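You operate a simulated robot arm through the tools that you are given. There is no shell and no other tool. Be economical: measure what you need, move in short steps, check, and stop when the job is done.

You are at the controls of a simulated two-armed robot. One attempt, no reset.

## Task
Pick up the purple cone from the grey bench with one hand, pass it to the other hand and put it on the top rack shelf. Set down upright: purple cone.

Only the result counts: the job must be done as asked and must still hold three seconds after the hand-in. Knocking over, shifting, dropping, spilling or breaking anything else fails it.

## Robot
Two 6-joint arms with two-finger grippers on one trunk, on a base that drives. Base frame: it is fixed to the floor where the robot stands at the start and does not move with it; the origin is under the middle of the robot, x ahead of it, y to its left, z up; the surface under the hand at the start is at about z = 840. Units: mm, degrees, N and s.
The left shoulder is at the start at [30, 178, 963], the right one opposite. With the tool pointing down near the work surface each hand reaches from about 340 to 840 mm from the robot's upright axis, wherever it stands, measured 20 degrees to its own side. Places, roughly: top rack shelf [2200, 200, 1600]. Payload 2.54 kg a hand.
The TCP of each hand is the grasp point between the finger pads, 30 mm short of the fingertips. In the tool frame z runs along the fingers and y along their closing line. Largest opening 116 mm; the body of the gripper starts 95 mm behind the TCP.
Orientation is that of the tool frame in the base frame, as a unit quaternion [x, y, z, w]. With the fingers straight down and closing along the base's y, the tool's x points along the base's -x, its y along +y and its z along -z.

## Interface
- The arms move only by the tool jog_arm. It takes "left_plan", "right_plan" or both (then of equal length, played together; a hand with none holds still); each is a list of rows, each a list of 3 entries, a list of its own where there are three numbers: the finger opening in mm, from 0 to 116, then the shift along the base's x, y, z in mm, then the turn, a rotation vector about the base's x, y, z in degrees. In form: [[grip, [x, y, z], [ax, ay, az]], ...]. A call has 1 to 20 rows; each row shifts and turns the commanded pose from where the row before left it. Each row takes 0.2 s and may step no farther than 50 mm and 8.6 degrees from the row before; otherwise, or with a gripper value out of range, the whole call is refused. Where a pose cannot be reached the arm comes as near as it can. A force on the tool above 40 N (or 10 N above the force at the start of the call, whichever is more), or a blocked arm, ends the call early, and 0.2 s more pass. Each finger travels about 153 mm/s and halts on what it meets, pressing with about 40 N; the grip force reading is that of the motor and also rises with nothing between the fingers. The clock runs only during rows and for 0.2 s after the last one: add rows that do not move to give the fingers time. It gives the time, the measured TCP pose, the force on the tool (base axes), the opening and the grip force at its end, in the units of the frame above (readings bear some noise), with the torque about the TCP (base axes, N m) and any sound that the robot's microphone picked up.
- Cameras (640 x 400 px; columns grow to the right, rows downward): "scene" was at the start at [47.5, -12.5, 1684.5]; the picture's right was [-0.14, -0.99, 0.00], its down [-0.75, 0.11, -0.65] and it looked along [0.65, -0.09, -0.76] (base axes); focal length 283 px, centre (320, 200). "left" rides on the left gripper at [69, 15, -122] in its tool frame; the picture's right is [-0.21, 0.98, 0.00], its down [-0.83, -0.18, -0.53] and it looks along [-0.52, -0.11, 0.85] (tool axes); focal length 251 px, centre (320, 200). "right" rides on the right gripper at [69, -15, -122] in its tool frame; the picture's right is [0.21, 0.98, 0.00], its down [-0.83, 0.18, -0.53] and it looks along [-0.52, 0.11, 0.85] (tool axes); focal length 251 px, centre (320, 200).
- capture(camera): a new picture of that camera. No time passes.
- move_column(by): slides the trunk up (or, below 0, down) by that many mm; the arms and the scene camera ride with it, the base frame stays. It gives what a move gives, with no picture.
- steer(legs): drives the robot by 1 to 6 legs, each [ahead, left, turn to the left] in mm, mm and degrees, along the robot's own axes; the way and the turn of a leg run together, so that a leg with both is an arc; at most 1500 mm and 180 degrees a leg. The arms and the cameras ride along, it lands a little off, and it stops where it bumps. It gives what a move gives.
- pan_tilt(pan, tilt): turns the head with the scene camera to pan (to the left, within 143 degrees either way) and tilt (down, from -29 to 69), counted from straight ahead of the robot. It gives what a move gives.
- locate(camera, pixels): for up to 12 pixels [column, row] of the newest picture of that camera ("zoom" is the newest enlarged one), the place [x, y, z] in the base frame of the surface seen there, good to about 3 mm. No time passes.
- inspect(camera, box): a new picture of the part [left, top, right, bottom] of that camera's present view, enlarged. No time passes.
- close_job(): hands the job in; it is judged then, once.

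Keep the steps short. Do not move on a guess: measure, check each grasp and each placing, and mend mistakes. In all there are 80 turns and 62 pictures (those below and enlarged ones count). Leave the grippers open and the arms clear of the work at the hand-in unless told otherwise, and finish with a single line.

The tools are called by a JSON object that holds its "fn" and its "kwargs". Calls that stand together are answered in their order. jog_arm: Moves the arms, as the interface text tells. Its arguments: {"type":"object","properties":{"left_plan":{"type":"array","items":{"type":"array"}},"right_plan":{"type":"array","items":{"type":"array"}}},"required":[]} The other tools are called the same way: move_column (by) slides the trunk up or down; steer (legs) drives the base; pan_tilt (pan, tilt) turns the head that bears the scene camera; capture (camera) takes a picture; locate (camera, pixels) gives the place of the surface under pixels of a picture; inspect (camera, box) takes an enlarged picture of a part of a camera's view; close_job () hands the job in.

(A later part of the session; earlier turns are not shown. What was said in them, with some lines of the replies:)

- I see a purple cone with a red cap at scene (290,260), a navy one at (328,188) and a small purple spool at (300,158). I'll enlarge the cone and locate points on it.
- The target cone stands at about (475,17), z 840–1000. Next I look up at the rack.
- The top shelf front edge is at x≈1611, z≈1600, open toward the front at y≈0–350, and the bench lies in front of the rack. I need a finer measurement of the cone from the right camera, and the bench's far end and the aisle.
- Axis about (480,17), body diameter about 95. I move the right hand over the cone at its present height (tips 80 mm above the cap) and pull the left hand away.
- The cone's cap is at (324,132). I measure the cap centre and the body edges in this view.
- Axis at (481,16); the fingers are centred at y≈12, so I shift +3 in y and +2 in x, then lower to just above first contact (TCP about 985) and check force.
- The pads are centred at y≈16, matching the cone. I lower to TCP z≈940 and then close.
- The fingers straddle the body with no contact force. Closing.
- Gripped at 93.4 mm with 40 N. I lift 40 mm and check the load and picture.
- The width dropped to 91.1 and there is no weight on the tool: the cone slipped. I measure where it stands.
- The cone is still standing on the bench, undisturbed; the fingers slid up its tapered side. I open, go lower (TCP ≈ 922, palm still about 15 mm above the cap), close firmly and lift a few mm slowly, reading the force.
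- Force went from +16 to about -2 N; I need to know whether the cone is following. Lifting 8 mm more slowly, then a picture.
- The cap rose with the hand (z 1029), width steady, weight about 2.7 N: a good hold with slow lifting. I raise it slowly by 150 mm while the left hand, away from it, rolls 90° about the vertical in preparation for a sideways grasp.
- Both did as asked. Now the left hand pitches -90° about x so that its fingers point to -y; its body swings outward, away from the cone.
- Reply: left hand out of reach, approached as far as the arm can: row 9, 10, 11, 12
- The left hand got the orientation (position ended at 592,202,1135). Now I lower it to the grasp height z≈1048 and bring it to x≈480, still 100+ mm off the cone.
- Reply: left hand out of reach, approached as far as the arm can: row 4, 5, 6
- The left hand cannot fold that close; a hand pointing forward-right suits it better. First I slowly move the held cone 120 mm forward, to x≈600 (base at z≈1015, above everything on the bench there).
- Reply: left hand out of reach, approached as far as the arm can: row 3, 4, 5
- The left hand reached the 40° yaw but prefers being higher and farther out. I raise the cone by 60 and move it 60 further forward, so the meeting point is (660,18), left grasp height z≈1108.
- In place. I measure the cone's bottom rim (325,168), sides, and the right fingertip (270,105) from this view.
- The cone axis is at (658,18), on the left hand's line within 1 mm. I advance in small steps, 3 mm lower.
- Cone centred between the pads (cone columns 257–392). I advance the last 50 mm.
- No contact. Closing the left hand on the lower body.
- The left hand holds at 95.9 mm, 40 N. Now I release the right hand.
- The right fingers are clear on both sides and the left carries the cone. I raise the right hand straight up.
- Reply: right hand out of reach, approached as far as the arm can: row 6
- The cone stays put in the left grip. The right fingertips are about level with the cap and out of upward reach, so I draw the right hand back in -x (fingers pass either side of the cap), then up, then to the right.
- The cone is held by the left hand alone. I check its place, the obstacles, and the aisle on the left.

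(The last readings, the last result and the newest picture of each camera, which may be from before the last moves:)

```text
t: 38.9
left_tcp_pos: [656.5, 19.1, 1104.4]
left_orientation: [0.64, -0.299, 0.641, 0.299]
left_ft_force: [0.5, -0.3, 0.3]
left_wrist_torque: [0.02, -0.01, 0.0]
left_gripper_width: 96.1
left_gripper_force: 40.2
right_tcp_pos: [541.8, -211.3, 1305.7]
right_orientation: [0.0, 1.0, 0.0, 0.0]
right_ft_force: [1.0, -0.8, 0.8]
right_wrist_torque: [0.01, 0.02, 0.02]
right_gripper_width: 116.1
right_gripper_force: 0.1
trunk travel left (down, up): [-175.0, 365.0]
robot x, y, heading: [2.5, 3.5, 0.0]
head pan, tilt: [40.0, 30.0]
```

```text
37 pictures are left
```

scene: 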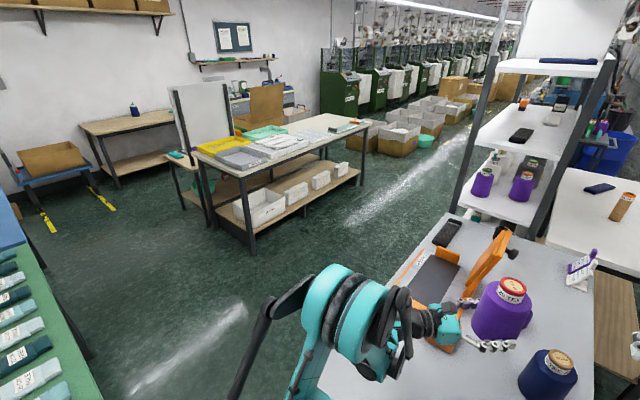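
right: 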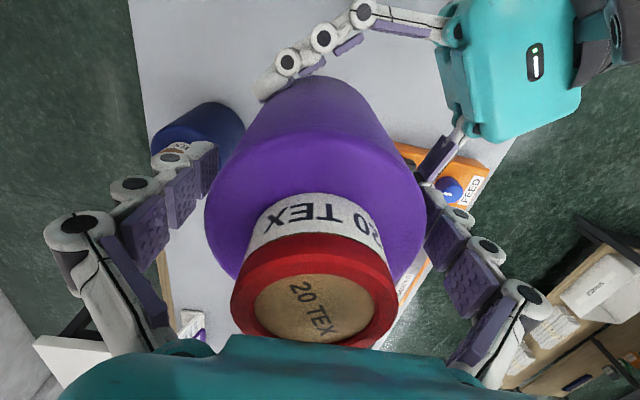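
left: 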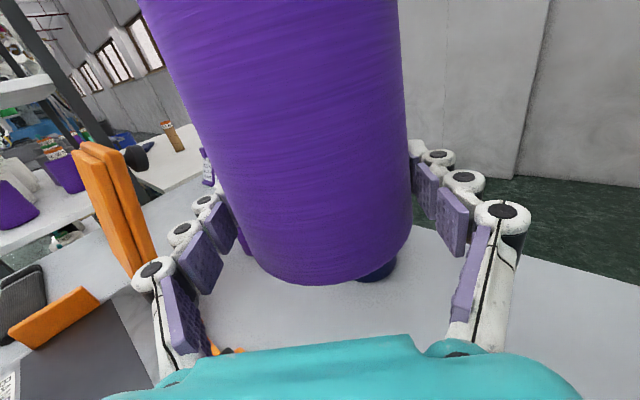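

Cone held at axis (657,17), cap z 1234. The aisle between rack and the left table (edge y≈1700) looks wide. I measure the near-left green table and the rack's left side.

{"fn": "locate", "kwargs": {"camera": "scene", "pixels": [[75, 330], [30, 235], [95, 390], [370, 124], [250, 255], [360, 180], [485, 100], [450, 210], [540, 72], [600, 72], [575, 62], [604, 50]]}}

{"fn": "inspect", "kwargs": {"camera": "scene", "box": [430, 0, 640, 230]}}

```text
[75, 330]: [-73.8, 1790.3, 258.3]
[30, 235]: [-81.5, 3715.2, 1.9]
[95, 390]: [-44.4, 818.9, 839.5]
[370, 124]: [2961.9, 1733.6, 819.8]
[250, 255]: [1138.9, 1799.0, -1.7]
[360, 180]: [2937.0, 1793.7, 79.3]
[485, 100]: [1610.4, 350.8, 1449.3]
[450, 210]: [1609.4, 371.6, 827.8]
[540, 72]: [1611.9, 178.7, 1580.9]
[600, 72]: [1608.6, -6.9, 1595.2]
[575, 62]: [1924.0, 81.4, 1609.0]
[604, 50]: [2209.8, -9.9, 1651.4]
```

```text
1.74 times, centred on (535, 115) of scene
```

zoom: 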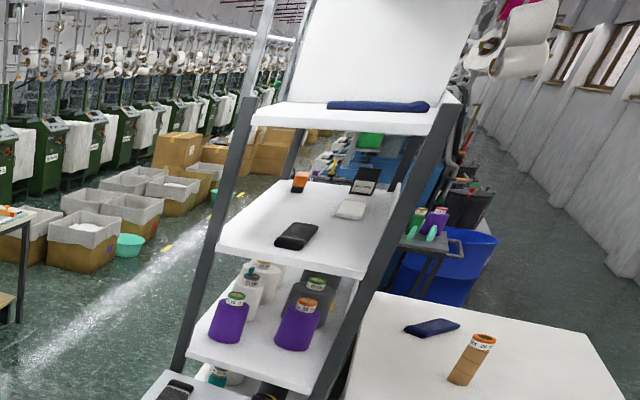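

The green table sits to the left-behind (edge near x≈-44, y≥≈819). I look straight left and down to see the free gap.

{"fn": "pan_tilt", "kwargs": {"pan": 85, "tilt": 45}}

{"fn": "capture", "kwargs": {"camera": "scene"}}

{"fn": "locate", "kwargs": {"camera": "scene", "pixels": [[320, 200], [260, 300], [200, 250], [100, 300], [320, 120], [380, 250], [300, 390], [350, 390], [200, 390], [380, 150], [400, 120], [150, 150]]}}

```text
t: 40.0
left_tcp_pos: [657.1, 20.2, 1104.0]
left_orientation: [0.641, -0.299, 0.641, 0.299]
left_ft_force: [-0.4, -1.2, -0.3]
left_wrist_torque: [-0.02, -0.01, 0.01]
left_gripper_width: 96.0
left_gripper_force: 40.0
right_tcp_pos: [541.5, -210.4, 1304.7]
right_orientation: [0.0, 1.0, 0.0, 0.0]
right_ft_force: [0.0, 0.3, -0.1]
right_wrist_torque: [-0.01, 0.04, 0.03]
right_gripper_width: 115.8
right_gripper_force: 0.0
trunk travel left (down, up): [-175.0, 365.0]
robot x, y, heading: [0.5, -0.6, -0.0]
head pan, tilt: [85.0, 45.0]
```

```text
35 pictures are left
```

scene: 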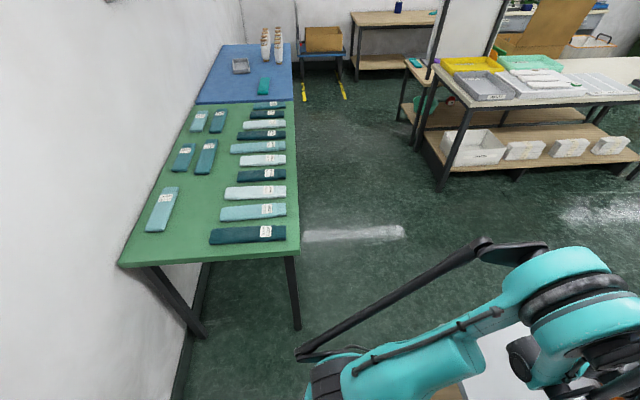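

```text
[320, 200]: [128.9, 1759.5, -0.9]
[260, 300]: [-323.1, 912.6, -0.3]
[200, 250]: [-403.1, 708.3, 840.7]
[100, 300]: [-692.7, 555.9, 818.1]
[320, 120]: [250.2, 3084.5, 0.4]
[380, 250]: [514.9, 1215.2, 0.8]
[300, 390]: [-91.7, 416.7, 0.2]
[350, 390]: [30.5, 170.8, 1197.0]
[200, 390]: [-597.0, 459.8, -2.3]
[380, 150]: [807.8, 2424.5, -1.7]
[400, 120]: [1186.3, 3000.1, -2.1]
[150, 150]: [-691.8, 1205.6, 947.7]
```

The gap between the bench's near-left corner (395,362) and the green table's corner (≈-45,700) is limited, so I need my own footprint. I look straight down at the base.

{"fn": "pan_tilt", "kwargs": {"pan": 0, "tilt": 69}}

{"fn": "capture", "kwargs": {"camera": "scene"}}

{"fn": "locate", "kwargs": {"camera": "scene", "pixels": [[320, 270], [320, 262], [270, 275], [370, 275], [320, 300], [260, 300], [380, 300], [250, 350], [390, 350]]}}

```text
t: 41.6
left_tcp_pos: [656.1, 19.6, 1105.1]
left_orientation: [0.641, -0.298, 0.641, 0.298]
left_ft_force: [0.3, -0.3, 0.2]
left_wrist_torque: [-0.04, -0.01, 0.02]
left_gripper_width: 96.1
left_gripper_force: 40.2
right_tcp_pos: [542.2, -211.2, 1303.9]
right_orientation: [0.0, 1.0, 0.0, 0.0]
right_ft_force: [0.1, 0.4, -0.8]
right_wrist_torque: [-0.01, 0.01, 0.02]
right_gripper_width: 115.7
right_gripper_force: 0.1
trunk travel left (down, up): [-175.0, 365.0]
robot x, y, heading: [1.3, -1.6, 0.1]
head pan, tilt: [0.0, 68.8]
```

```text
34 pictures are left
```

scene: 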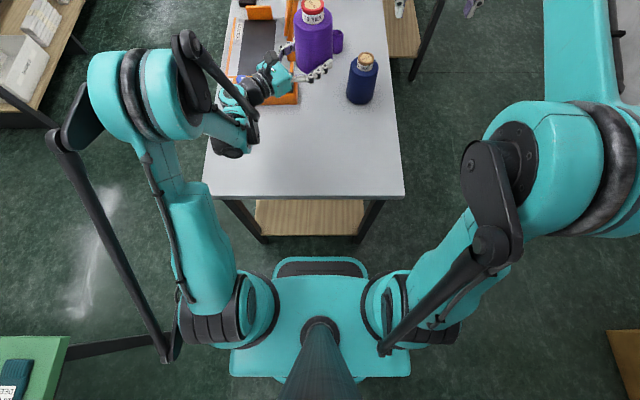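

```text
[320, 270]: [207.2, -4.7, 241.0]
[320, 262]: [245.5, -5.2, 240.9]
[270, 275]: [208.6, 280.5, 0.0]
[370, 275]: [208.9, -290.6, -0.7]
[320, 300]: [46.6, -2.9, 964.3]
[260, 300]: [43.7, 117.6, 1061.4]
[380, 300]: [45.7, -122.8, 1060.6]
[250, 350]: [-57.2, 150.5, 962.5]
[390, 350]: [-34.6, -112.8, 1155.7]
```

Base front at x≈250, height 240. I measure the base's corners and the positions of the table legs.

{"fn": "locate", "kwargs": {"camera": "scene", "pixels": [[278, 265], [361, 265], [274, 275], [366, 275], [236, 365], [404, 365], [320, 376], [265, 238], [368, 238], [66, 341], [140, 342], [164, 352]]}}

{"fn": "pan_tilt", "kwargs": {"pan": 75, "tilt": 60}}

{"fn": "capture", "kwargs": {"camera": "scene"}}

```text
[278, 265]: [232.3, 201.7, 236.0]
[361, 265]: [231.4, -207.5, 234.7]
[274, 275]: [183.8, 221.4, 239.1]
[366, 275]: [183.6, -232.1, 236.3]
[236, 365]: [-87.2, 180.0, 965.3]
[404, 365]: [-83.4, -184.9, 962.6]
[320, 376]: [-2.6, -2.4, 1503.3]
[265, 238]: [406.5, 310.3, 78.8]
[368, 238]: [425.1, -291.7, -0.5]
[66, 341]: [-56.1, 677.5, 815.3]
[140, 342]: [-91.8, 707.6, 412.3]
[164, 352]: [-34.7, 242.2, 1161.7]
```

```text
t: 43.1
left_tcp_pos: [656.4, 19.4, 1105.0]
left_orientation: [0.641, -0.299, 0.641, 0.299]
left_ft_force: [0.0, 0.8, -0.3]
left_wrist_torque: [0.05, 0.03, 0.0]
left_gripper_width: 96.3
left_gripper_force: 39.6
right_tcp_pos: [541.3, -210.6, 1305.3]
right_orientation: [0.0, 1.0, 0.0, 0.0]
right_ft_force: [-1.4, 0.4, -0.1]
right_wrist_torque: [0.01, 0.0, 0.03]
right_gripper_width: 115.8
right_gripper_force: 0.0
trunk travel left (down, up): [-175.0, 365.0]
robot x, y, heading: [1.9, -0.6, -0.2]
head pan, tilt: [75.0, 60.0]
```

```text
33 pictures are left
```

scene: 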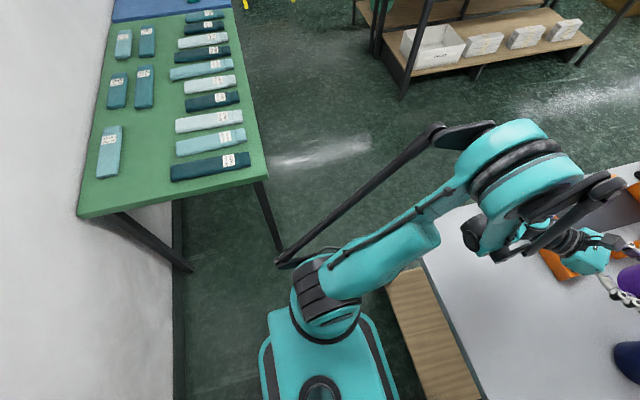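

Base half-width about 235; leg feet at (406,310) and (-92,707) leave a 637 mm gap, passable at heading ≈51.5°. I turn left and shift 193 mm left to line up, then check.

{"fn": "steer", "kwargs": {"legs": [[0, 0, 51.5], [0, 193, 0]]}}

{"fn": "pan_tilt", "kwargs": {"pan": 0, "tilt": 58}}

{"fn": "capture", "kwargs": {"camera": "scene"}}

```text
t: 47.0
left_tcp_pos: [243.5, 646.8, 1104.7]
left_orientation: [0.707, 0.007, 0.707, -0.006]
left_ft_force: [0.1, 0.3, 0.2]
left_wrist_torque: [0.0, 0.0, -0.07]
left_gripper_width: 96.1
left_gripper_force: 40.0
right_tcp_pos: [350.2, 413.2, 1304.2]
right_orientation: [-0.433, 0.901, -0.001, 0.001]
right_ft_force: [0.0, -0.3, -0.3]
right_wrist_torque: [0.01, -0.07, 0.02]
right_gripper_width: 115.6
right_gripper_force: 0.0
trunk travel left (down, up): [-175.0, 365.0]
robot x, y, heading: [-157.8, 116.9, 51.2]
head pan, tilt: [75.0, 60.0]
```

```text
t: 48.4
left_tcp_pos: [244.7, 646.0, 1104.9]
left_orientation: [0.707, 0.007, 0.707, -0.007]
left_ft_force: [0.0, -0.3, 0.0]
left_wrist_torque: [0.0, 0.0, 0.01]
left_gripper_width: 95.9
left_gripper_force: 39.6
right_tcp_pos: [351.6, 412.0, 1304.8]
right_orientation: [-0.434, 0.901, 0.001, 0.0]
right_ft_force: [0.1, -0.5, -0.1]
right_wrist_torque: [-0.02, 0.01, 0.02]
right_gripper_width: 116.0
right_gripper_force: 0.1
trunk travel left (down, up): [-175.0, 365.0]
robot x, y, heading: [-150.8, 121.3, 51.4]
head pan, tilt: [0.0, 58.0]
```

```text
32 pictures are left
```

scene: 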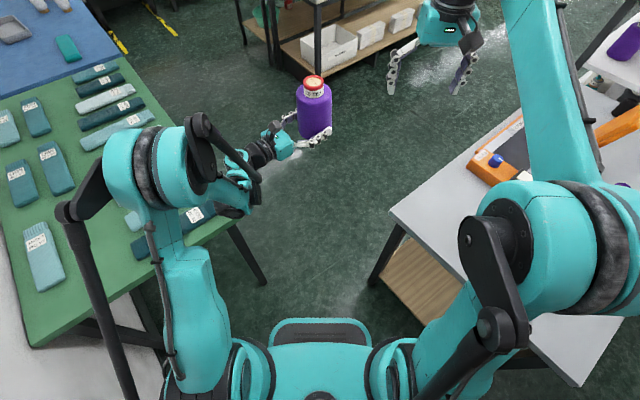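

Aligned between the legs (feet at about (263,283) and (372,285)). I verify their positions before driving through.

{"fn": "locate", "kwargs": {"camera": "scene", "pixels": [[263, 282], [372, 284], [382, 262], [255, 265], [272, 335], [368, 335], [320, 270], [380, 290]]}}

```text
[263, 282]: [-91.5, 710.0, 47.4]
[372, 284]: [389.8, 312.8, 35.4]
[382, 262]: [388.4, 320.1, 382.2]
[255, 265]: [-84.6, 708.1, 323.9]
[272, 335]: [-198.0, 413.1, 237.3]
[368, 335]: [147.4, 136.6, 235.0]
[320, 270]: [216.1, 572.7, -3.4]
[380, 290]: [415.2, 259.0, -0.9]
```

About 70 mm margin on each side. Driving 1060 mm ahead through the gap, then turning back to heading 0.

{"fn": "steer", "kwargs": {"legs": [[530, 0, 0], [530, 0, 0], [0, 0, -51.4]]}}

{"fn": "pan_tilt", "kwargs": {"pan": 0, "tilt": 30}}

{"fn": "capture", "kwargs": {"camera": "scene"}}

```text
t: 56.6
left_tcp_pos: [1169.4, 974.0, 1105.0]
left_orientation: [0.639, -0.303, 0.639, 0.303]
left_ft_force: [-0.7, -1.1, -3.8]
left_wrist_torque: [-0.02, 0.03, -0.02]
left_gripper_width: 96.3
left_gripper_force: 39.8
right_tcp_pos: [1051.9, 743.7, 1305.5]
right_orientation: [0.005, 1.0, 0.0, 0.001]
right_ft_force: [0.5, -0.4, 0.0]
right_wrist_torque: [0.02, 0.02, -0.01]
right_gripper_width: 116.0
right_gripper_force: 0.1
trunk travel left (down, up): [-175.0, 365.0]
robot x, y, heading: [514.4, 961.5, -1.0]
head pan, tilt: [0.0, 58.0]
```

```text
t: 57.5
left_tcp_pos: [1170.3, 972.2, 1104.8]
left_orientation: [0.639, -0.303, 0.639, 0.303]
left_ft_force: [-0.5, 0.1, -2.9]
left_wrist_torque: [0.03, 0.04, -0.03]
left_gripper_width: 95.9
left_gripper_force: 40.0
right_tcp_pos: [1051.8, 744.6, 1305.2]
right_orientation: [0.007, 1.0, 0.0, 0.0]
right_ft_force: [0.6, -0.1, 1.1]
right_wrist_torque: [0.0, -0.03, -0.01]
right_gripper_width: 116.0
right_gripper_force: 0.1
trunk travel left (down, up): [-175.0, 365.0]
robot x, y, heading: [510.3, 962.6, -0.4]
head pan, tilt: [0.0, 30.0]
```

```text
31 pictures are left
```

scene: 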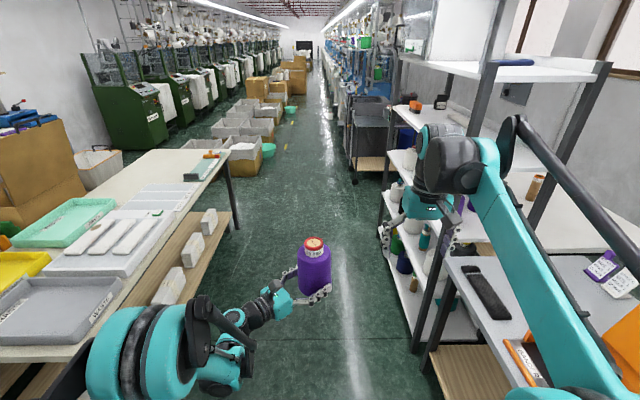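

Through the gap, at (510,962). I check the hold, then drive on along the aisle to about (1780,1150).

{"fn": "inspect", "kwargs": {"camera": "scene", "box": [250, 220, 370, 320]}}

{"fn": "steer", "kwargs": {"legs": [[600, 190, 0.4], [670, 0, 0]]}}

{"fn": "capture", "kwargs": {"camera": "left"}}

```text
4.00 times, centred on (310, 270) of scene
```

zoom: 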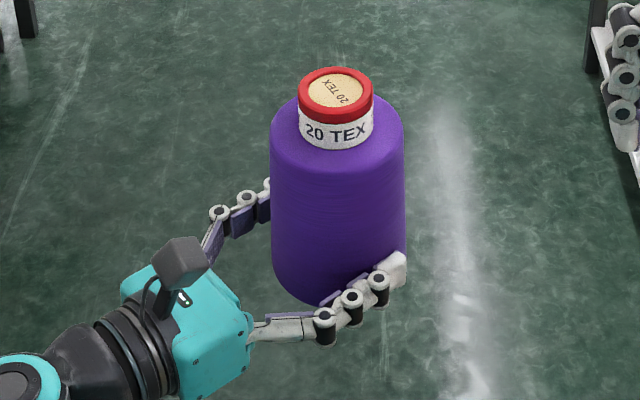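

```text
t: 64.4
left_tcp_pos: [2449.1, 1146.5, 1105.5]
left_orientation: [0.639, -0.304, 0.638, 0.304]
left_ft_force: [-0.1, -0.1, -3.6]
left_wrist_torque: [-0.04, 0.04, -0.07]
left_gripper_width: 95.9
left_gripper_force: 40.0
right_tcp_pos: [2329.9, 919.1, 1303.8]
right_orientation: [0.008, 1.0, 0.0, 0.0]
right_ft_force: [0.6, 0.3, -0.6]
right_wrist_torque: [-0.01, -0.06, -0.01]
right_gripper_width: 116.1
right_gripper_force: 0.0
trunk travel left (down, up): [-175.0, 365.0]
robot x, y, heading: [1793.1, 1138.5, -0.9]
head pan, tilt: [0.0, 30.0]
```

```text
29 pictures are left
```

left: 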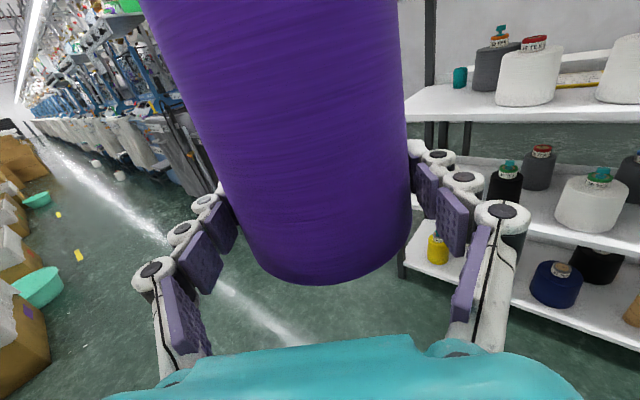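

Cone steady. I step 60 mm farther from the rack and turn right to face it.

{"fn": "steer", "kwargs": {"legs": [[0, 60, 0], [0, 0, -89.1]]}}

{"fn": "move_column", "kwargs": {"by": 365}}

{"fn": "capture", "kwargs": {"camera": "scene"}}

```text
t: 69.2
left_tcp_pos: [1802.9, 543.2, 1105.1]
left_orientation: [0.237, -0.666, 0.237, 0.667]
left_ft_force: [-0.6, -0.5, -2.0]
left_wrist_torque: [0.06, 0.01, 0.0]
left_gripper_width: 96.1
left_gripper_force: 39.6
right_tcp_pos: [1573.9, 661.6, 1306.3]
right_orientation: [0.712, 0.702, 0.0, -0.001]
right_ft_force: [-0.5, 0.6, 0.2]
right_wrist_torque: [0.04, -0.03, 0.0]
right_gripper_width: 116.1
right_gripper_force: 0.1
trunk travel left (down, up): [-175.0, 365.0]
robot x, y, heading: [1788.5, 1198.9, -90.8]
head pan, tilt: [0.0, 30.0]
```

```text
t: 72.7
left_tcp_pos: [1803.2, 542.0, 1469.7]
left_orientation: [0.236, -0.666, 0.236, 0.667]
left_ft_force: [0.5, 0.7, -3.3]
left_wrist_torque: [0.01, -0.01, 0.03]
left_gripper_width: 95.6
left_gripper_force: 40.1
right_tcp_pos: [1573.8, 660.2, 1671.2]
right_orientation: [0.712, 0.702, 0.0, 0.0]
right_ft_force: [0.8, -0.2, -0.6]
right_wrist_torque: [-0.01, -0.01, 0.0]
right_gripper_width: 116.1
right_gripper_force: 0.1
trunk travel left (down, up): [-540.0, 0.0]
robot x, y, heading: [1793.1, 1200.3, -91.0]
head pan, tilt: [0.0, 30.0]
```

```text
28 pictures are left
```

scene: 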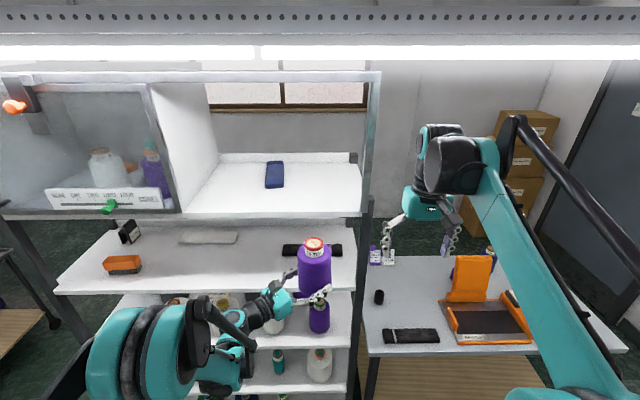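

I now face the rack's left side. I measure the top shelf surface, its side edge, the navy item, the post (368,150) and the upper bar (row 75).

{"fn": "locate", "kwargs": {"camera": "scene", "pixels": [[270, 212], [340, 212], [200, 212], [270, 195], [320, 190], [275, 175], [366, 150], [370, 90], [250, 77], [215, 150], [310, 158], [350, 160]]}}

{"fn": "inspect", "kwargs": {"camera": "scene", "box": [140, 50, 400, 240]}}

```text
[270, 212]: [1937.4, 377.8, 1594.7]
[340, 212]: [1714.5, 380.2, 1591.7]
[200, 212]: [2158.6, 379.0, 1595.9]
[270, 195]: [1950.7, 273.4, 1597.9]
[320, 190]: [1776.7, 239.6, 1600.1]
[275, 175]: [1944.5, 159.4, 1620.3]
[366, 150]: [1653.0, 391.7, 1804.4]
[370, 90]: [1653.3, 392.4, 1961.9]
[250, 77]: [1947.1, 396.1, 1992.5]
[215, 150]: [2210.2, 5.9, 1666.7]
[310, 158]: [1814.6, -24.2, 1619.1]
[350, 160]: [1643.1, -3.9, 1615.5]
```

```text
2.11 times, centred on (270, 145) of scene
```

zoom: 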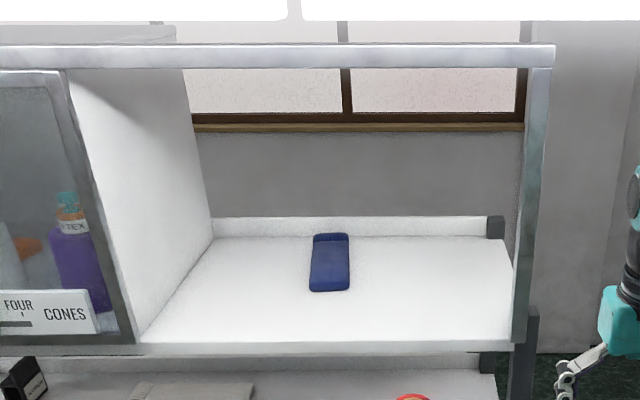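

The opening is framed: post x≈1653, bar z≈1990, and a compartment with a sign to the left from x≈2210. I read the sign and check whether any pane covers the opening.

{"fn": "inspect", "kwargs": {"camera": "scene", "box": [0, 60, 200, 225]}}

{"fn": "locate", "kwargs": {"camera": "scene", "pixels": [[70, 130], [100, 165], [155, 170], [108, 206], [14, 105], [160, 150], [185, 120], [100, 198], [230, 180], [290, 180], [340, 195], [240, 90]]}}

```text
2.42 times, centred on (100, 142) of scene
```

zoom: 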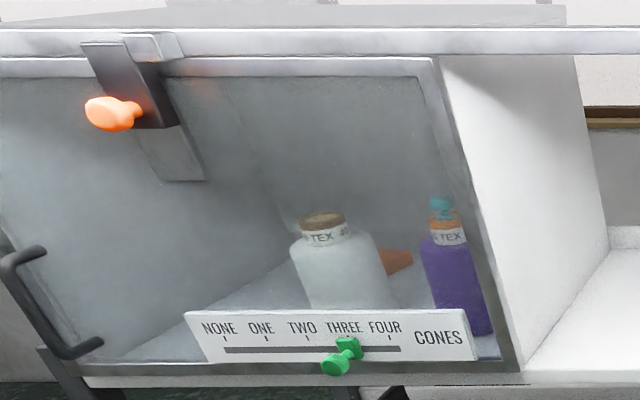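

```text
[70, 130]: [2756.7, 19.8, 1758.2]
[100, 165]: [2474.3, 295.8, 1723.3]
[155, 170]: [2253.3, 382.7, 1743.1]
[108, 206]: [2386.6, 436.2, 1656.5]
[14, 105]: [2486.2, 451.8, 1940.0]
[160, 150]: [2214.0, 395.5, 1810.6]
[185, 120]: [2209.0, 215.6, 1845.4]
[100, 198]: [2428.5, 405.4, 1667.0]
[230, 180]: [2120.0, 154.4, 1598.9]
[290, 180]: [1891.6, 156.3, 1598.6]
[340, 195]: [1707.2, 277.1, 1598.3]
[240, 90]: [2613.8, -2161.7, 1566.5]
```

The left part is a closed glass compartment; the right part (x 1665–2200) of the top shelf is open and clear, with a folder at (1945,160). I'll place at about (1800,300). First I raise the cone and yaw the left hand to point more straight at the shelf, while drawing the right hand back.

{"fn": "jog_arm", "kwargs": {"left_plan": [[0, [0, 0, 5], [0, 0, 1]], [0, [0, 0, 8], [0, 0, 2]], [0, [0, 0, 10], [0, 0, 2.5]], [0, [0, 0, 11], [0, 0, 2.5]], [0, [0, 0, 11], [0, 0, 2.5]], [0, [0, 0, 11], [0, 0, 2.5]], [0, [0, 0, 11], [0, 0, 2.5]], [0, [0, 0, 11], [0, 0, 2.5]], [0, [0, 0, 11], [0, 0, 2.5]], [0, [0, 0, 11], [0, 0, 2.5]], [0, [0, 0, 11], [0, 0, 2.5]], [0, [0, 0, 11], [0, 0, 2.5]], [0, [0, 0, 11], [0, 0, 2]], [0, [0, 0, 11], [0, 0, 2]], [0, [0, 0, 11], [0, 0, 1]], [0, [0, 0, 10], [0, 0, 1]], [0, [0, 0, 8], [0, 0, 0]], [0, [0, 0, 5], [0, 0, 0]], [0, [0, 0, 0], [0, 0, 0]]], "right_plan": [[116, [0, 10, 0], [0, 0, 0]], [116, [0, 10, 0], [0, 0, 0]], [116, [0, 10, 0], [0, 0, 0]], [116, [0, 10, 0], [0, 0, 0]], [116, [0, 10, 0], [0, 0, 0]], [116, [0, 10, 0], [0, 0, 0]], [116, [0, 10, 0], [0, 0, 0]], [116, [0, 10, 0], [0, 0, 0]], [116, [0, 10, 0], [0, 0, 0]], [116, [0, 10, 0], [0, 0, 0]], [116, [0, 10, 0], [0, 0, 0]], [116, [0, 10, 0], [0, 0, 0]], [116, [0, 0, 0], [0, 0, 0]], [116, [0, 0, 0], [0, 0, 0]], [116, [0, 0, 0], [0, 0, 0]], [116, [0, 0, 0], [0, 0, 0]], [116, [0, 0, 0], [0, 0, 0]], [116, [0, 0, 0], [0, 0, 0]], [116, [0, 0, 0], [0, 0, 0]]]}}

{"fn": "capture", "kwargs": {"camera": "scene"}}

{"fn": "capture", "kwargs": {"camera": "left"}}

```text
t: 76.7
left_tcp_pos: [1801.7, 541.4, 1648.3]
left_orientation: [0.421, -0.568, 0.421, 0.569]
left_ft_force: [1.1, -0.4, -2.1]
left_wrist_torque: [0.05, -0.03, -0.02]
left_gripper_width: 96.0
left_gripper_force: 40.1
right_tcp_pos: [1573.3, 779.3, 1669.7]
right_orientation: [0.713, 0.702, 0.0, 0.0]
right_ft_force: [0.7, -0.3, 0.8]
right_wrist_torque: [-0.01, 0.01, -0.01]
right_gripper_width: 115.9
right_gripper_force: 0.0
trunk travel left (down, up): [-540.0, 0.0]
robot x, y, heading: [1793.1, 1198.1, -90.8]
head pan, tilt: [0.0, 30.0]
```

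```text
25 pictures are left
```

scene: 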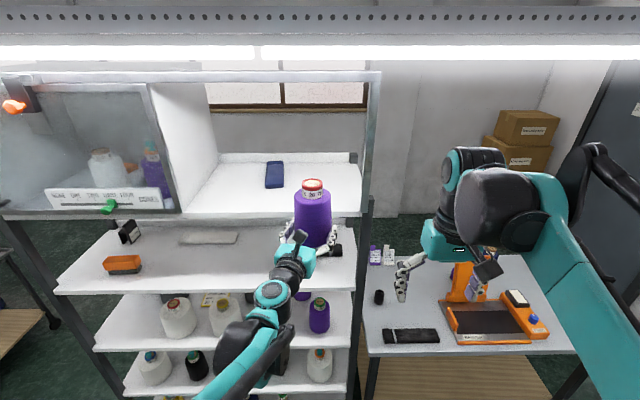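

```text
24 pictures are left
```

left: 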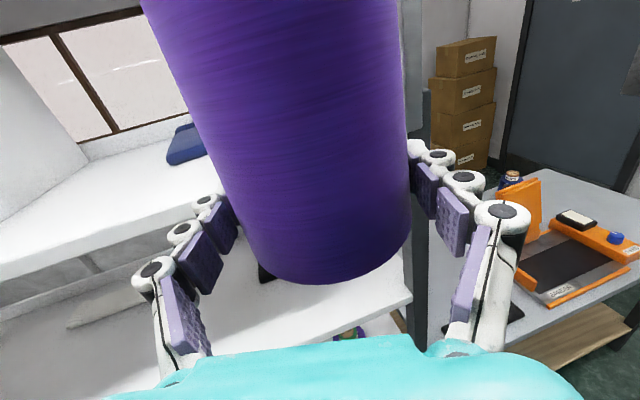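

The height was reached. I check the cone's underside against the shelf surface and the edge profile.

{"fn": "locate", "kwargs": {"camera": "left", "pixels": [[315, 280], [300, 278], [345, 275], [100, 190], [30, 260], [20, 271], [20, 280], [150, 210], [230, 270]]}}

{"fn": "locate", "kwargs": {"camera": "scene", "pixels": [[312, 186], [240, 208], [240, 211], [240, 214], [240, 216], [250, 205], [340, 205]]}}

```text
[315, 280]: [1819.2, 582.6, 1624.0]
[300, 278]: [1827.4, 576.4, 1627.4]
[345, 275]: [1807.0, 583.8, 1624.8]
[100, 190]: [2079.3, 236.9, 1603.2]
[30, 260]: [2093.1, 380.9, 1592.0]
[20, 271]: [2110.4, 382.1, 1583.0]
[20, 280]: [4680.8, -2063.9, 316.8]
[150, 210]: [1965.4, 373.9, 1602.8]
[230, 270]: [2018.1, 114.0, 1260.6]
```

```text
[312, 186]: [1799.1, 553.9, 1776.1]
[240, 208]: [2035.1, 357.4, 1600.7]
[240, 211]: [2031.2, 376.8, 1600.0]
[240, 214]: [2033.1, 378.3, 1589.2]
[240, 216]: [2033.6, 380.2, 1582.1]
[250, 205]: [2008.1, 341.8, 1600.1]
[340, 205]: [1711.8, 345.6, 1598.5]
```

The shelf surface is flat at z 1600 with its edge at y≈380 and no lip; the cone's base is at about 1617. I raise 10 mm more and drive ahead 190 mm.

{"fn": "jog_arm", "kwargs": {"left_plan": [[0, [0, 0, 3], [0, 0, 0]], [0, [0, 0, 5], [0, 0, 0]], [0, [0, 0, 4], [0, 0, 0]], [0, [0, 0, 0], [0, 0, 0]]]}}

{"fn": "steer", "kwargs": {"legs": [[190, 0, 0]]}}

{"fn": "capture", "kwargs": {"camera": "scene"}}

{"fn": "capture", "kwargs": {"camera": "left"}}

```text
t: 77.7
left_tcp_pos: [1802.3, 541.9, 1660.2]
left_orientation: [0.42, -0.568, 0.421, 0.569]
left_ft_force: [0.1, -0.5, -3.2]
left_wrist_torque: [0.04, 0.01, 0.01]
left_gripper_width: 95.9
left_gripper_force: 40.0
right_tcp_pos: [1573.6, 780.2, 1670.9]
right_orientation: [0.713, 0.701, 0.0, 0.0]
right_ft_force: [-0.1, 0.2, 0.5]
right_wrist_torque: [0.02, 0.02, -0.01]
right_gripper_width: 116.1
right_gripper_force: 0.0
trunk travel left (down, up): [-540.0, 0.0]
robot x, y, heading: [1794.2, 1198.5, -91.0]
head pan, tilt: [0.0, 30.0]
```

```text
t: 79.2
left_tcp_pos: [1800.1, 357.2, 1661.5]
left_orientation: [0.422, -0.567, 0.422, 0.568]
left_ft_force: [-0.2, 0.8, -2.3]
left_wrist_torque: [0.02, -0.02, 0.0]
left_gripper_width: 95.9
left_gripper_force: 40.6
right_tcp_pos: [1572.7, 594.9, 1670.7]
right_orientation: [0.711, 0.703, 0.0, 0.0]
right_ft_force: [-0.5, 0.3, -0.2]
right_wrist_torque: [-0.03, 0.0, -0.03]
right_gripper_width: 116.0
right_gripper_force: 0.1
trunk travel left (down, up): [-540.0, 0.0]
robot x, y, heading: [1788.7, 1009.4, -91.0]
head pan, tilt: [0.0, 30.0]
```

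```text
23 pictures are left
```

scene: 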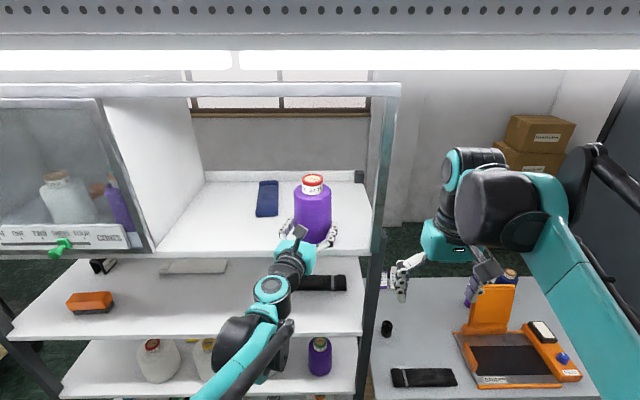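

```text
22 pictures are left
```

left: 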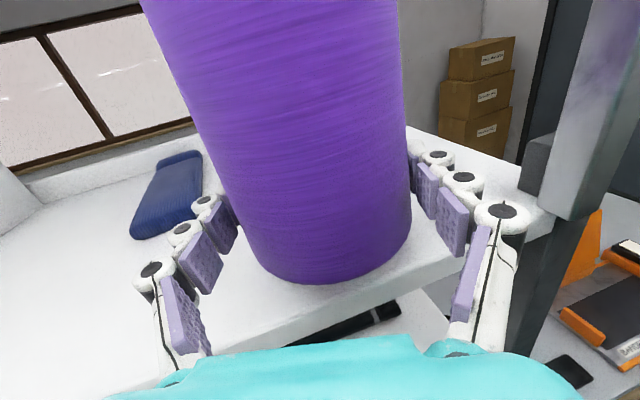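

Over the shelf. I reach 55 mm further in with the arm, to y≈302.

{"fn": "jog_arm", "kwargs": {"left_plan": [[0, [0, -6, 0], [0, 0, 0]], [0, [0, -10, 0], [0, 0, 0]], [0, [0, -12, 0], [0, 0, 0]], [0, [0, -12, 0], [0, 0, 0]], [0, [0, -10, 0], [0, 0, 0]], [0, [0, -5, 0], [0, 0, 0]], [0, [0, 0, 0], [0, 0, 0]]]}}

{"fn": "capture", "kwargs": {"camera": "left"}}

{"fn": "inspect", "kwargs": {"camera": "scene", "box": [220, 150, 400, 290]}}

```text
t: 80.8
left_tcp_pos: [1801.5, 298.5, 1661.7]
left_orientation: [-0.421, 0.569, -0.421, -0.567]
left_ft_force: [-0.1, 0.5, -2.8]
left_wrist_torque: [0.01, -0.01, 0.0]
left_gripper_width: 95.9
left_gripper_force: 40.3
right_tcp_pos: [1572.0, 590.8, 1669.5]
right_orientation: [0.712, 0.702, 0.0, 0.001]
right_ft_force: [1.0, 0.0, 1.2]
right_wrist_torque: [-0.02, 0.05, -0.02]
right_gripper_width: 115.9
right_gripper_force: 0.1
trunk travel left (down, up): [-540.0, 0.0]
robot x, y, heading: [1790.0, 1008.1, -90.9]
head pan, tilt: [0.0, 30.0]
```

```text
21 pictures are left
```

left: 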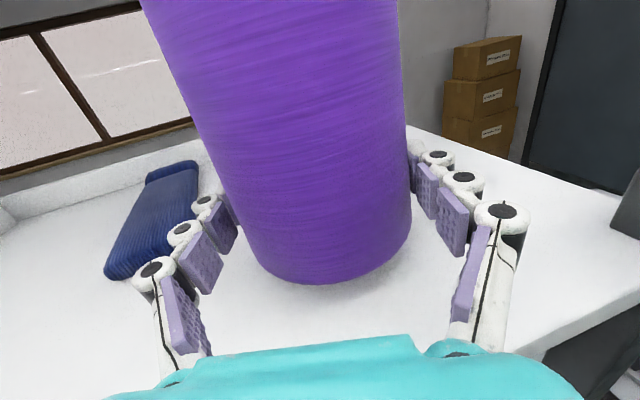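

```text
2.86 times, centred on (310, 220) of scene
```

zoom: 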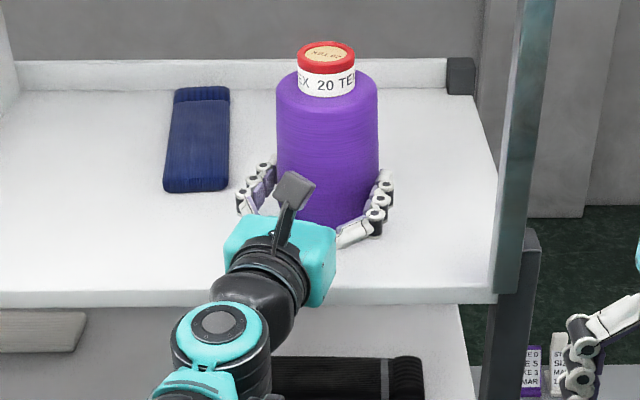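

Clear and centred. Lowering 20 mm, then gently by 1–2 mm steps watching the force.

{"fn": "jog_arm", "kwargs": {"left_plan": [[0, [0, 0, -4], [0, 0, 0]], [0, [0, 0, -6], [0, 0, 0]], [0, [0, 0, -6], [0, 0, 0]], [0, [0, 0, -4], [0, 0, 0]], [0, [0, 0, -2], [0, 0, 0]], [0, [0, 0, 0], [0, 0, 0]]]}}

{"fn": "jog_arm", "kwargs": {"left_plan": [[0, [0, 0, -1], [0, 0, 0]], [0, [0, 0, -1], [0, 0, 0]], [0, [0, 0, -1], [0, 0, 0]], [0, [0, 0, 0], [0, 0, 0]]]}}

{"fn": "inspect", "kwargs": {"camera": "left", "box": [200, 180, 460, 345]}}

```text
t: 82.2
left_tcp_pos: [1800.8, 298.7, 1638.5]
left_orientation: [-0.422, 0.568, -0.421, -0.568]
left_ft_force: [-0.3, 0.4, -2.8]
left_wrist_torque: [0.02, 0.03, -0.01]
left_gripper_width: 96.0
left_gripper_force: 40.3
right_tcp_pos: [1571.7, 590.6, 1670.1]
right_orientation: [0.712, 0.702, -0.001, 0.0]
right_ft_force: [0.0, 0.1, -0.3]
right_wrist_torque: [-0.04, 0.0, -0.03]
right_gripper_width: 116.1
right_gripper_force: 0.0
trunk travel left (down, up): [-540.0, 0.0]
robot x, y, heading: [1792.9, 1004.5, -91.1]
head pan, tilt: [0.0, 30.0]
```

```text
t: 83.2
left_tcp_pos: [1800.6, 297.3, 1634.2]
left_orientation: [0.422, -0.567, 0.422, 0.567]
left_ft_force: [0.3, -0.1, -2.3]
left_wrist_torque: [0.01, -0.04, -0.03]
left_gripper_width: 96.0
left_gripper_force: 40.1
right_tcp_pos: [1571.7, 590.5, 1670.0]
right_orientation: [0.712, 0.702, 0.0, 0.0]
right_ft_force: [0.6, 0.7, 0.2]
right_wrist_torque: [-0.01, 0.0, 0.01]
right_gripper_width: 116.2
right_gripper_force: 0.1
trunk travel left (down, up): [-540.0, 0.0]
robot x, y, heading: [1788.7, 1009.3, -90.6]
head pan, tilt: [0.0, 30.0]
```

```text
2.42 times, centred on (330, 262) of left
```

zoom: 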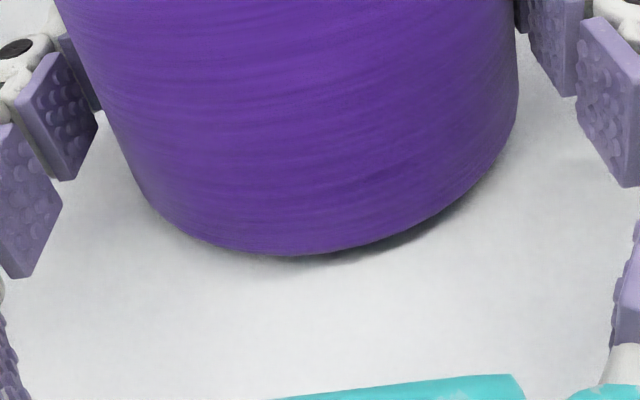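

Still carrying the weight, base very close. Continuing down by 1 mm steps.

{"fn": "jog_arm", "kwargs": {"left_plan": [[0, [0, 0, -1], [0, 0, 0]], [0, [0, 0, -1], [0, 0, 0]], [0, [0, 0, 0], [0, 0, 0]]]}}

{"fn": "jog_arm", "kwargs": {"left_plan": [[0, [0, 0, -1], [0, 0, 0]], [0, [0, 0, 0], [0, 0, 0]]]}}

```text
t: 84.0
left_tcp_pos: [1801.1, 298.5, 1633.8]
left_orientation: [0.422, -0.567, 0.422, 0.568]
left_ft_force: [-0.7, -0.1, -3.0]
left_wrist_torque: [0.01, 0.0, -0.01]
left_gripper_width: 95.9
left_gripper_force: 39.5
right_tcp_pos: [1571.7, 590.1, 1670.1]
right_orientation: [0.712, 0.702, 0.001, 0.0]
right_ft_force: [-0.3, -0.2, 1.5]
right_wrist_torque: [-0.02, 0.01, 0.02]
right_gripper_width: 116.2
right_gripper_force: 0.0
trunk travel left (down, up): [-540.0, 0.0]
robot x, y, heading: [1793.8, 1012.1, -90.7]
head pan, tilt: [0.0, 30.0]
```

```text
t: 84.7
left_tcp_pos: [1801.2, 298.2, 1632.4]
left_orientation: [0.422, -0.567, 0.422, 0.568]
left_ft_force: [0.6, -0.6, -3.0]
left_wrist_torque: [0.03, 0.02, -0.01]
left_gripper_width: 95.9
left_gripper_force: 39.7
right_tcp_pos: [1572.9, 591.5, 1669.4]
right_orientation: [0.711, 0.703, 0.001, 0.0]
right_ft_force: [0.0, 0.2, 0.0]
right_wrist_torque: [0.02, -0.01, 0.04]
right_gripper_width: 115.9
right_gripper_force: 0.1
trunk travel left (down, up): [-540.0, 0.0]
robot x, y, heading: [1788.4, 1010.0, -90.6]
head pan, tilt: [0.0, 30.0]
```

{"fn": "jog_arm", "kwargs": {"left_plan": [[0, [0, 0, -1], [0, 0, 0]], [0, [0, 0, 0], [0, 0, 0]]]}}

{"fn": "jog_arm", "kwargs": {"left_plan": [[0, [0, 0, -1], [0, 0, 0]], [0, [0, 0, 0], [0, 0, 0]]]}}

{"fn": "inspect", "kwargs": {"camera": "left", "box": [200, 180, 460, 345]}}

```text
t: 85.2
left_tcp_pos: [1800.1, 299.1, 1631.7]
left_orientation: [-0.422, 0.568, -0.422, -0.567]
left_ft_force: [0.1, 0.9, -2.2]
left_wrist_torque: [0.05, 0.01, -0.01]
left_gripper_width: 96.2
left_gripper_force: 40.0
right_tcp_pos: [1571.6, 590.3, 1670.2]
right_orientation: [0.712, 0.702, 0.0, -0.001]
right_ft_force: [0.8, 0.3, 0.5]
right_wrist_torque: [-0.02, 0.02, 0.0]
right_gripper_width: 116.0
right_gripper_force: 0.1
trunk travel left (down, up): [-540.0, 0.0]
robot x, y, heading: [1787.8, 1011.0, -90.7]
head pan, tilt: [0.0, 30.0]
```

```text
t: 85.8
left_tcp_pos: [1800.9, 298.0, 1631.7]
left_orientation: [0.422, -0.568, 0.421, 0.568]
left_ft_force: [-0.8, -5.3, 15.2]
left_wrist_torque: [0.49, -0.48, -0.11]
left_gripper_width: 96.0
left_gripper_force: 40.3
right_tcp_pos: [1571.7, 590.5, 1670.8]
right_orientation: [0.712, 0.702, 0.001, 0.0]
right_ft_force: [-0.7, 0.1, 1.4]
right_wrist_torque: [-0.01, -0.02, 0.0]
right_gripper_width: 115.9
right_gripper_force: 0.2
trunk travel left (down, up): [-540.0, 0.0]
robot x, y, heading: [1790.1, 1007.6, -90.7]
head pan, tilt: [0.0, 30.0]
```

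```text
2.42 times, centred on (330, 262) of left
```

zoom: 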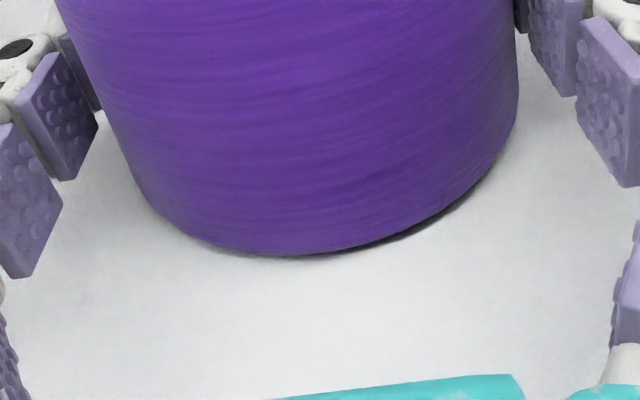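

Contact with the shelf: force rose to +15 N. I release by opening evenly.

{"fn": "jog_arm", "kwargs": {"left_plan": [[94, [0, 0, 0], [0, 0, 0]], [98, [0, 0, 0], [0, 0, 0]], [104, [0, 0, 0], [0, 0, 0]], [110, [0, 0, 0], [0, 0, 0]], [116, [0, 0, 0], [0, 0, 0]], [116, [0, 0, 0], [0, 0, 0]]]}}

{"fn": "capture", "kwargs": {"camera": "left"}}

```text
t: 87.2
left_tcp_pos: [1800.3, 299.3, 1629.5]
left_orientation: [-0.422, 0.567, -0.422, -0.567]
left_ft_force: [0.5, 0.3, -0.3]
left_wrist_torque: [-0.02, -0.01, -0.02]
left_gripper_width: 115.8
left_gripper_force: 0.1
right_tcp_pos: [1571.7, 590.5, 1670.3]
right_orientation: [0.712, 0.702, 0.0, -0.001]
right_ft_force: [-0.3, 0.0, -0.2]
right_wrist_torque: [-0.01, 0.01, 0.01]
right_gripper_width: 116.4
right_gripper_force: 0.2
trunk travel left (down, up): [-540.0, 0.0]
robot x, y, heading: [1790.9, 1014.1, -90.8]
head pan, tilt: [0.0, 30.0]
```

```text
17 pictures are left
```

left: 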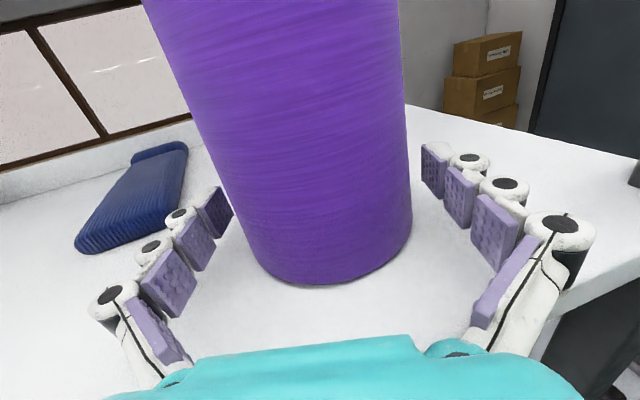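

Free on both sides. I withdraw straight back along the finger direction.

{"fn": "jog_arm", "kwargs": {"left_plan": [[116, [2, 7, 0], [0, 0, 0]], [116, [4.3, 14.4, 0], [0, 0, 0]], [116, [4.3, 14.4, 0], [0, 0, 0]], [116, [4.3, 14.4, 0], [0, 0, 0]], [116, [4.3, 14.4, 0], [0, 0, 0]], [116, [4.3, 14.4, 0], [0, 0, 0]], [116, [4.3, 14.4, 0], [0, 0, 0]], [116, [0, 0, 0], [0, 0, 0]]]}}

{"fn": "capture", "kwargs": {"camera": "left"}}

```text
t: 89.0
left_tcp_pos: [1827.4, 390.2, 1630.6]
left_orientation: [-0.421, 0.568, -0.421, -0.568]
left_ft_force: [0.3, 0.2, -0.1]
left_wrist_torque: [-0.02, -0.02, 0.04]
left_gripper_width: 116.0
left_gripper_force: 0.0
right_tcp_pos: [1571.1, 591.0, 1670.4]
right_orientation: [0.712, 0.702, -0.001, 0.0]
right_ft_force: [0.4, -0.6, 0.3]
right_wrist_torque: [0.0, -0.01, -0.01]
right_gripper_width: 115.7
right_gripper_force: 0.0
trunk travel left (down, up): [-540.0, 0.0]
robot x, y, heading: [1787.5, 1008.4, -90.8]
head pan, tilt: [0.0, 30.0]
```

```text
16 pictures are left
```

left: 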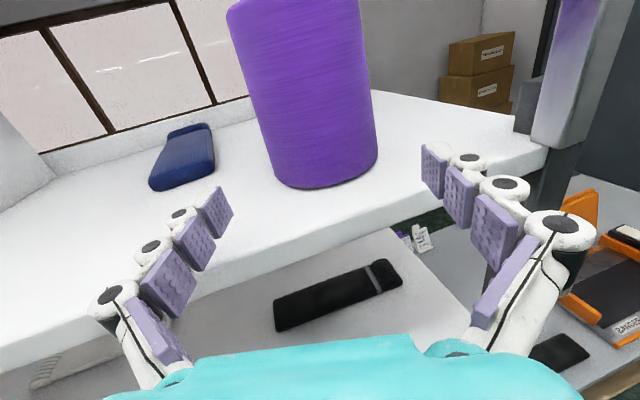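

The cone stands alone on the shelf. Fingers are past its body; I drive back 200 mm and take a check picture.

{"fn": "steer", "kwargs": {"legs": [[-200, 0, 0]]}}

{"fn": "inspect", "kwargs": {"camera": "scene", "box": [200, 120, 400, 250]}}

```text
t: 90.7
left_tcp_pos: [1830.1, 587.1, 1629.2]
left_orientation: [0.422, -0.567, 0.423, 0.567]
left_ft_force: [0.1, 0.0, -0.4]
left_wrist_torque: [-0.03, 0.02, 0.01]
left_gripper_width: 115.9
left_gripper_force: 0.1
right_tcp_pos: [1575.3, 786.6, 1669.2]
right_orientation: [0.711, 0.703, 0.0, -0.001]
right_ft_force: [-0.3, -0.9, -0.8]
right_wrist_torque: [0.02, 0.0, -0.03]
right_gripper_width: 115.9
right_gripper_force: 0.1
trunk travel left (down, up): [-540.0, 0.0]
robot x, y, heading: [1793.0, 1210.1, -90.5]
head pan, tilt: [0.0, 30.0]
```

```text
3.08 times, centred on (300, 185) of scene
```

zoom: 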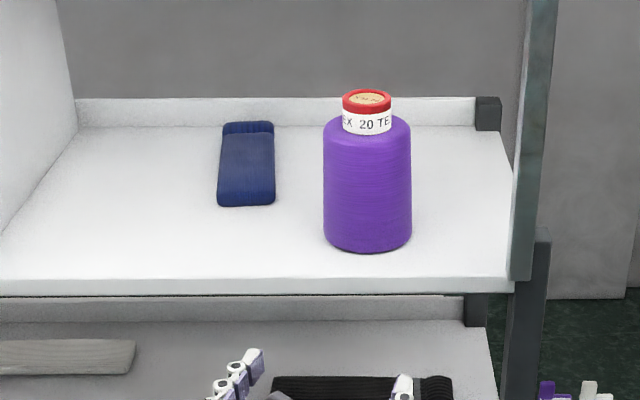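

The purple cone stands upright on the top shelf, with both grippers open and clear. Handing in.

{"fn": "close_job", "kwargs": {}}

```text
The job is handed in.
```

I picked the purple cone up with the right hand, passed it to the left, and set it upright on the open part of the top rack shelf at about (1800, 298), and the job is handed in.
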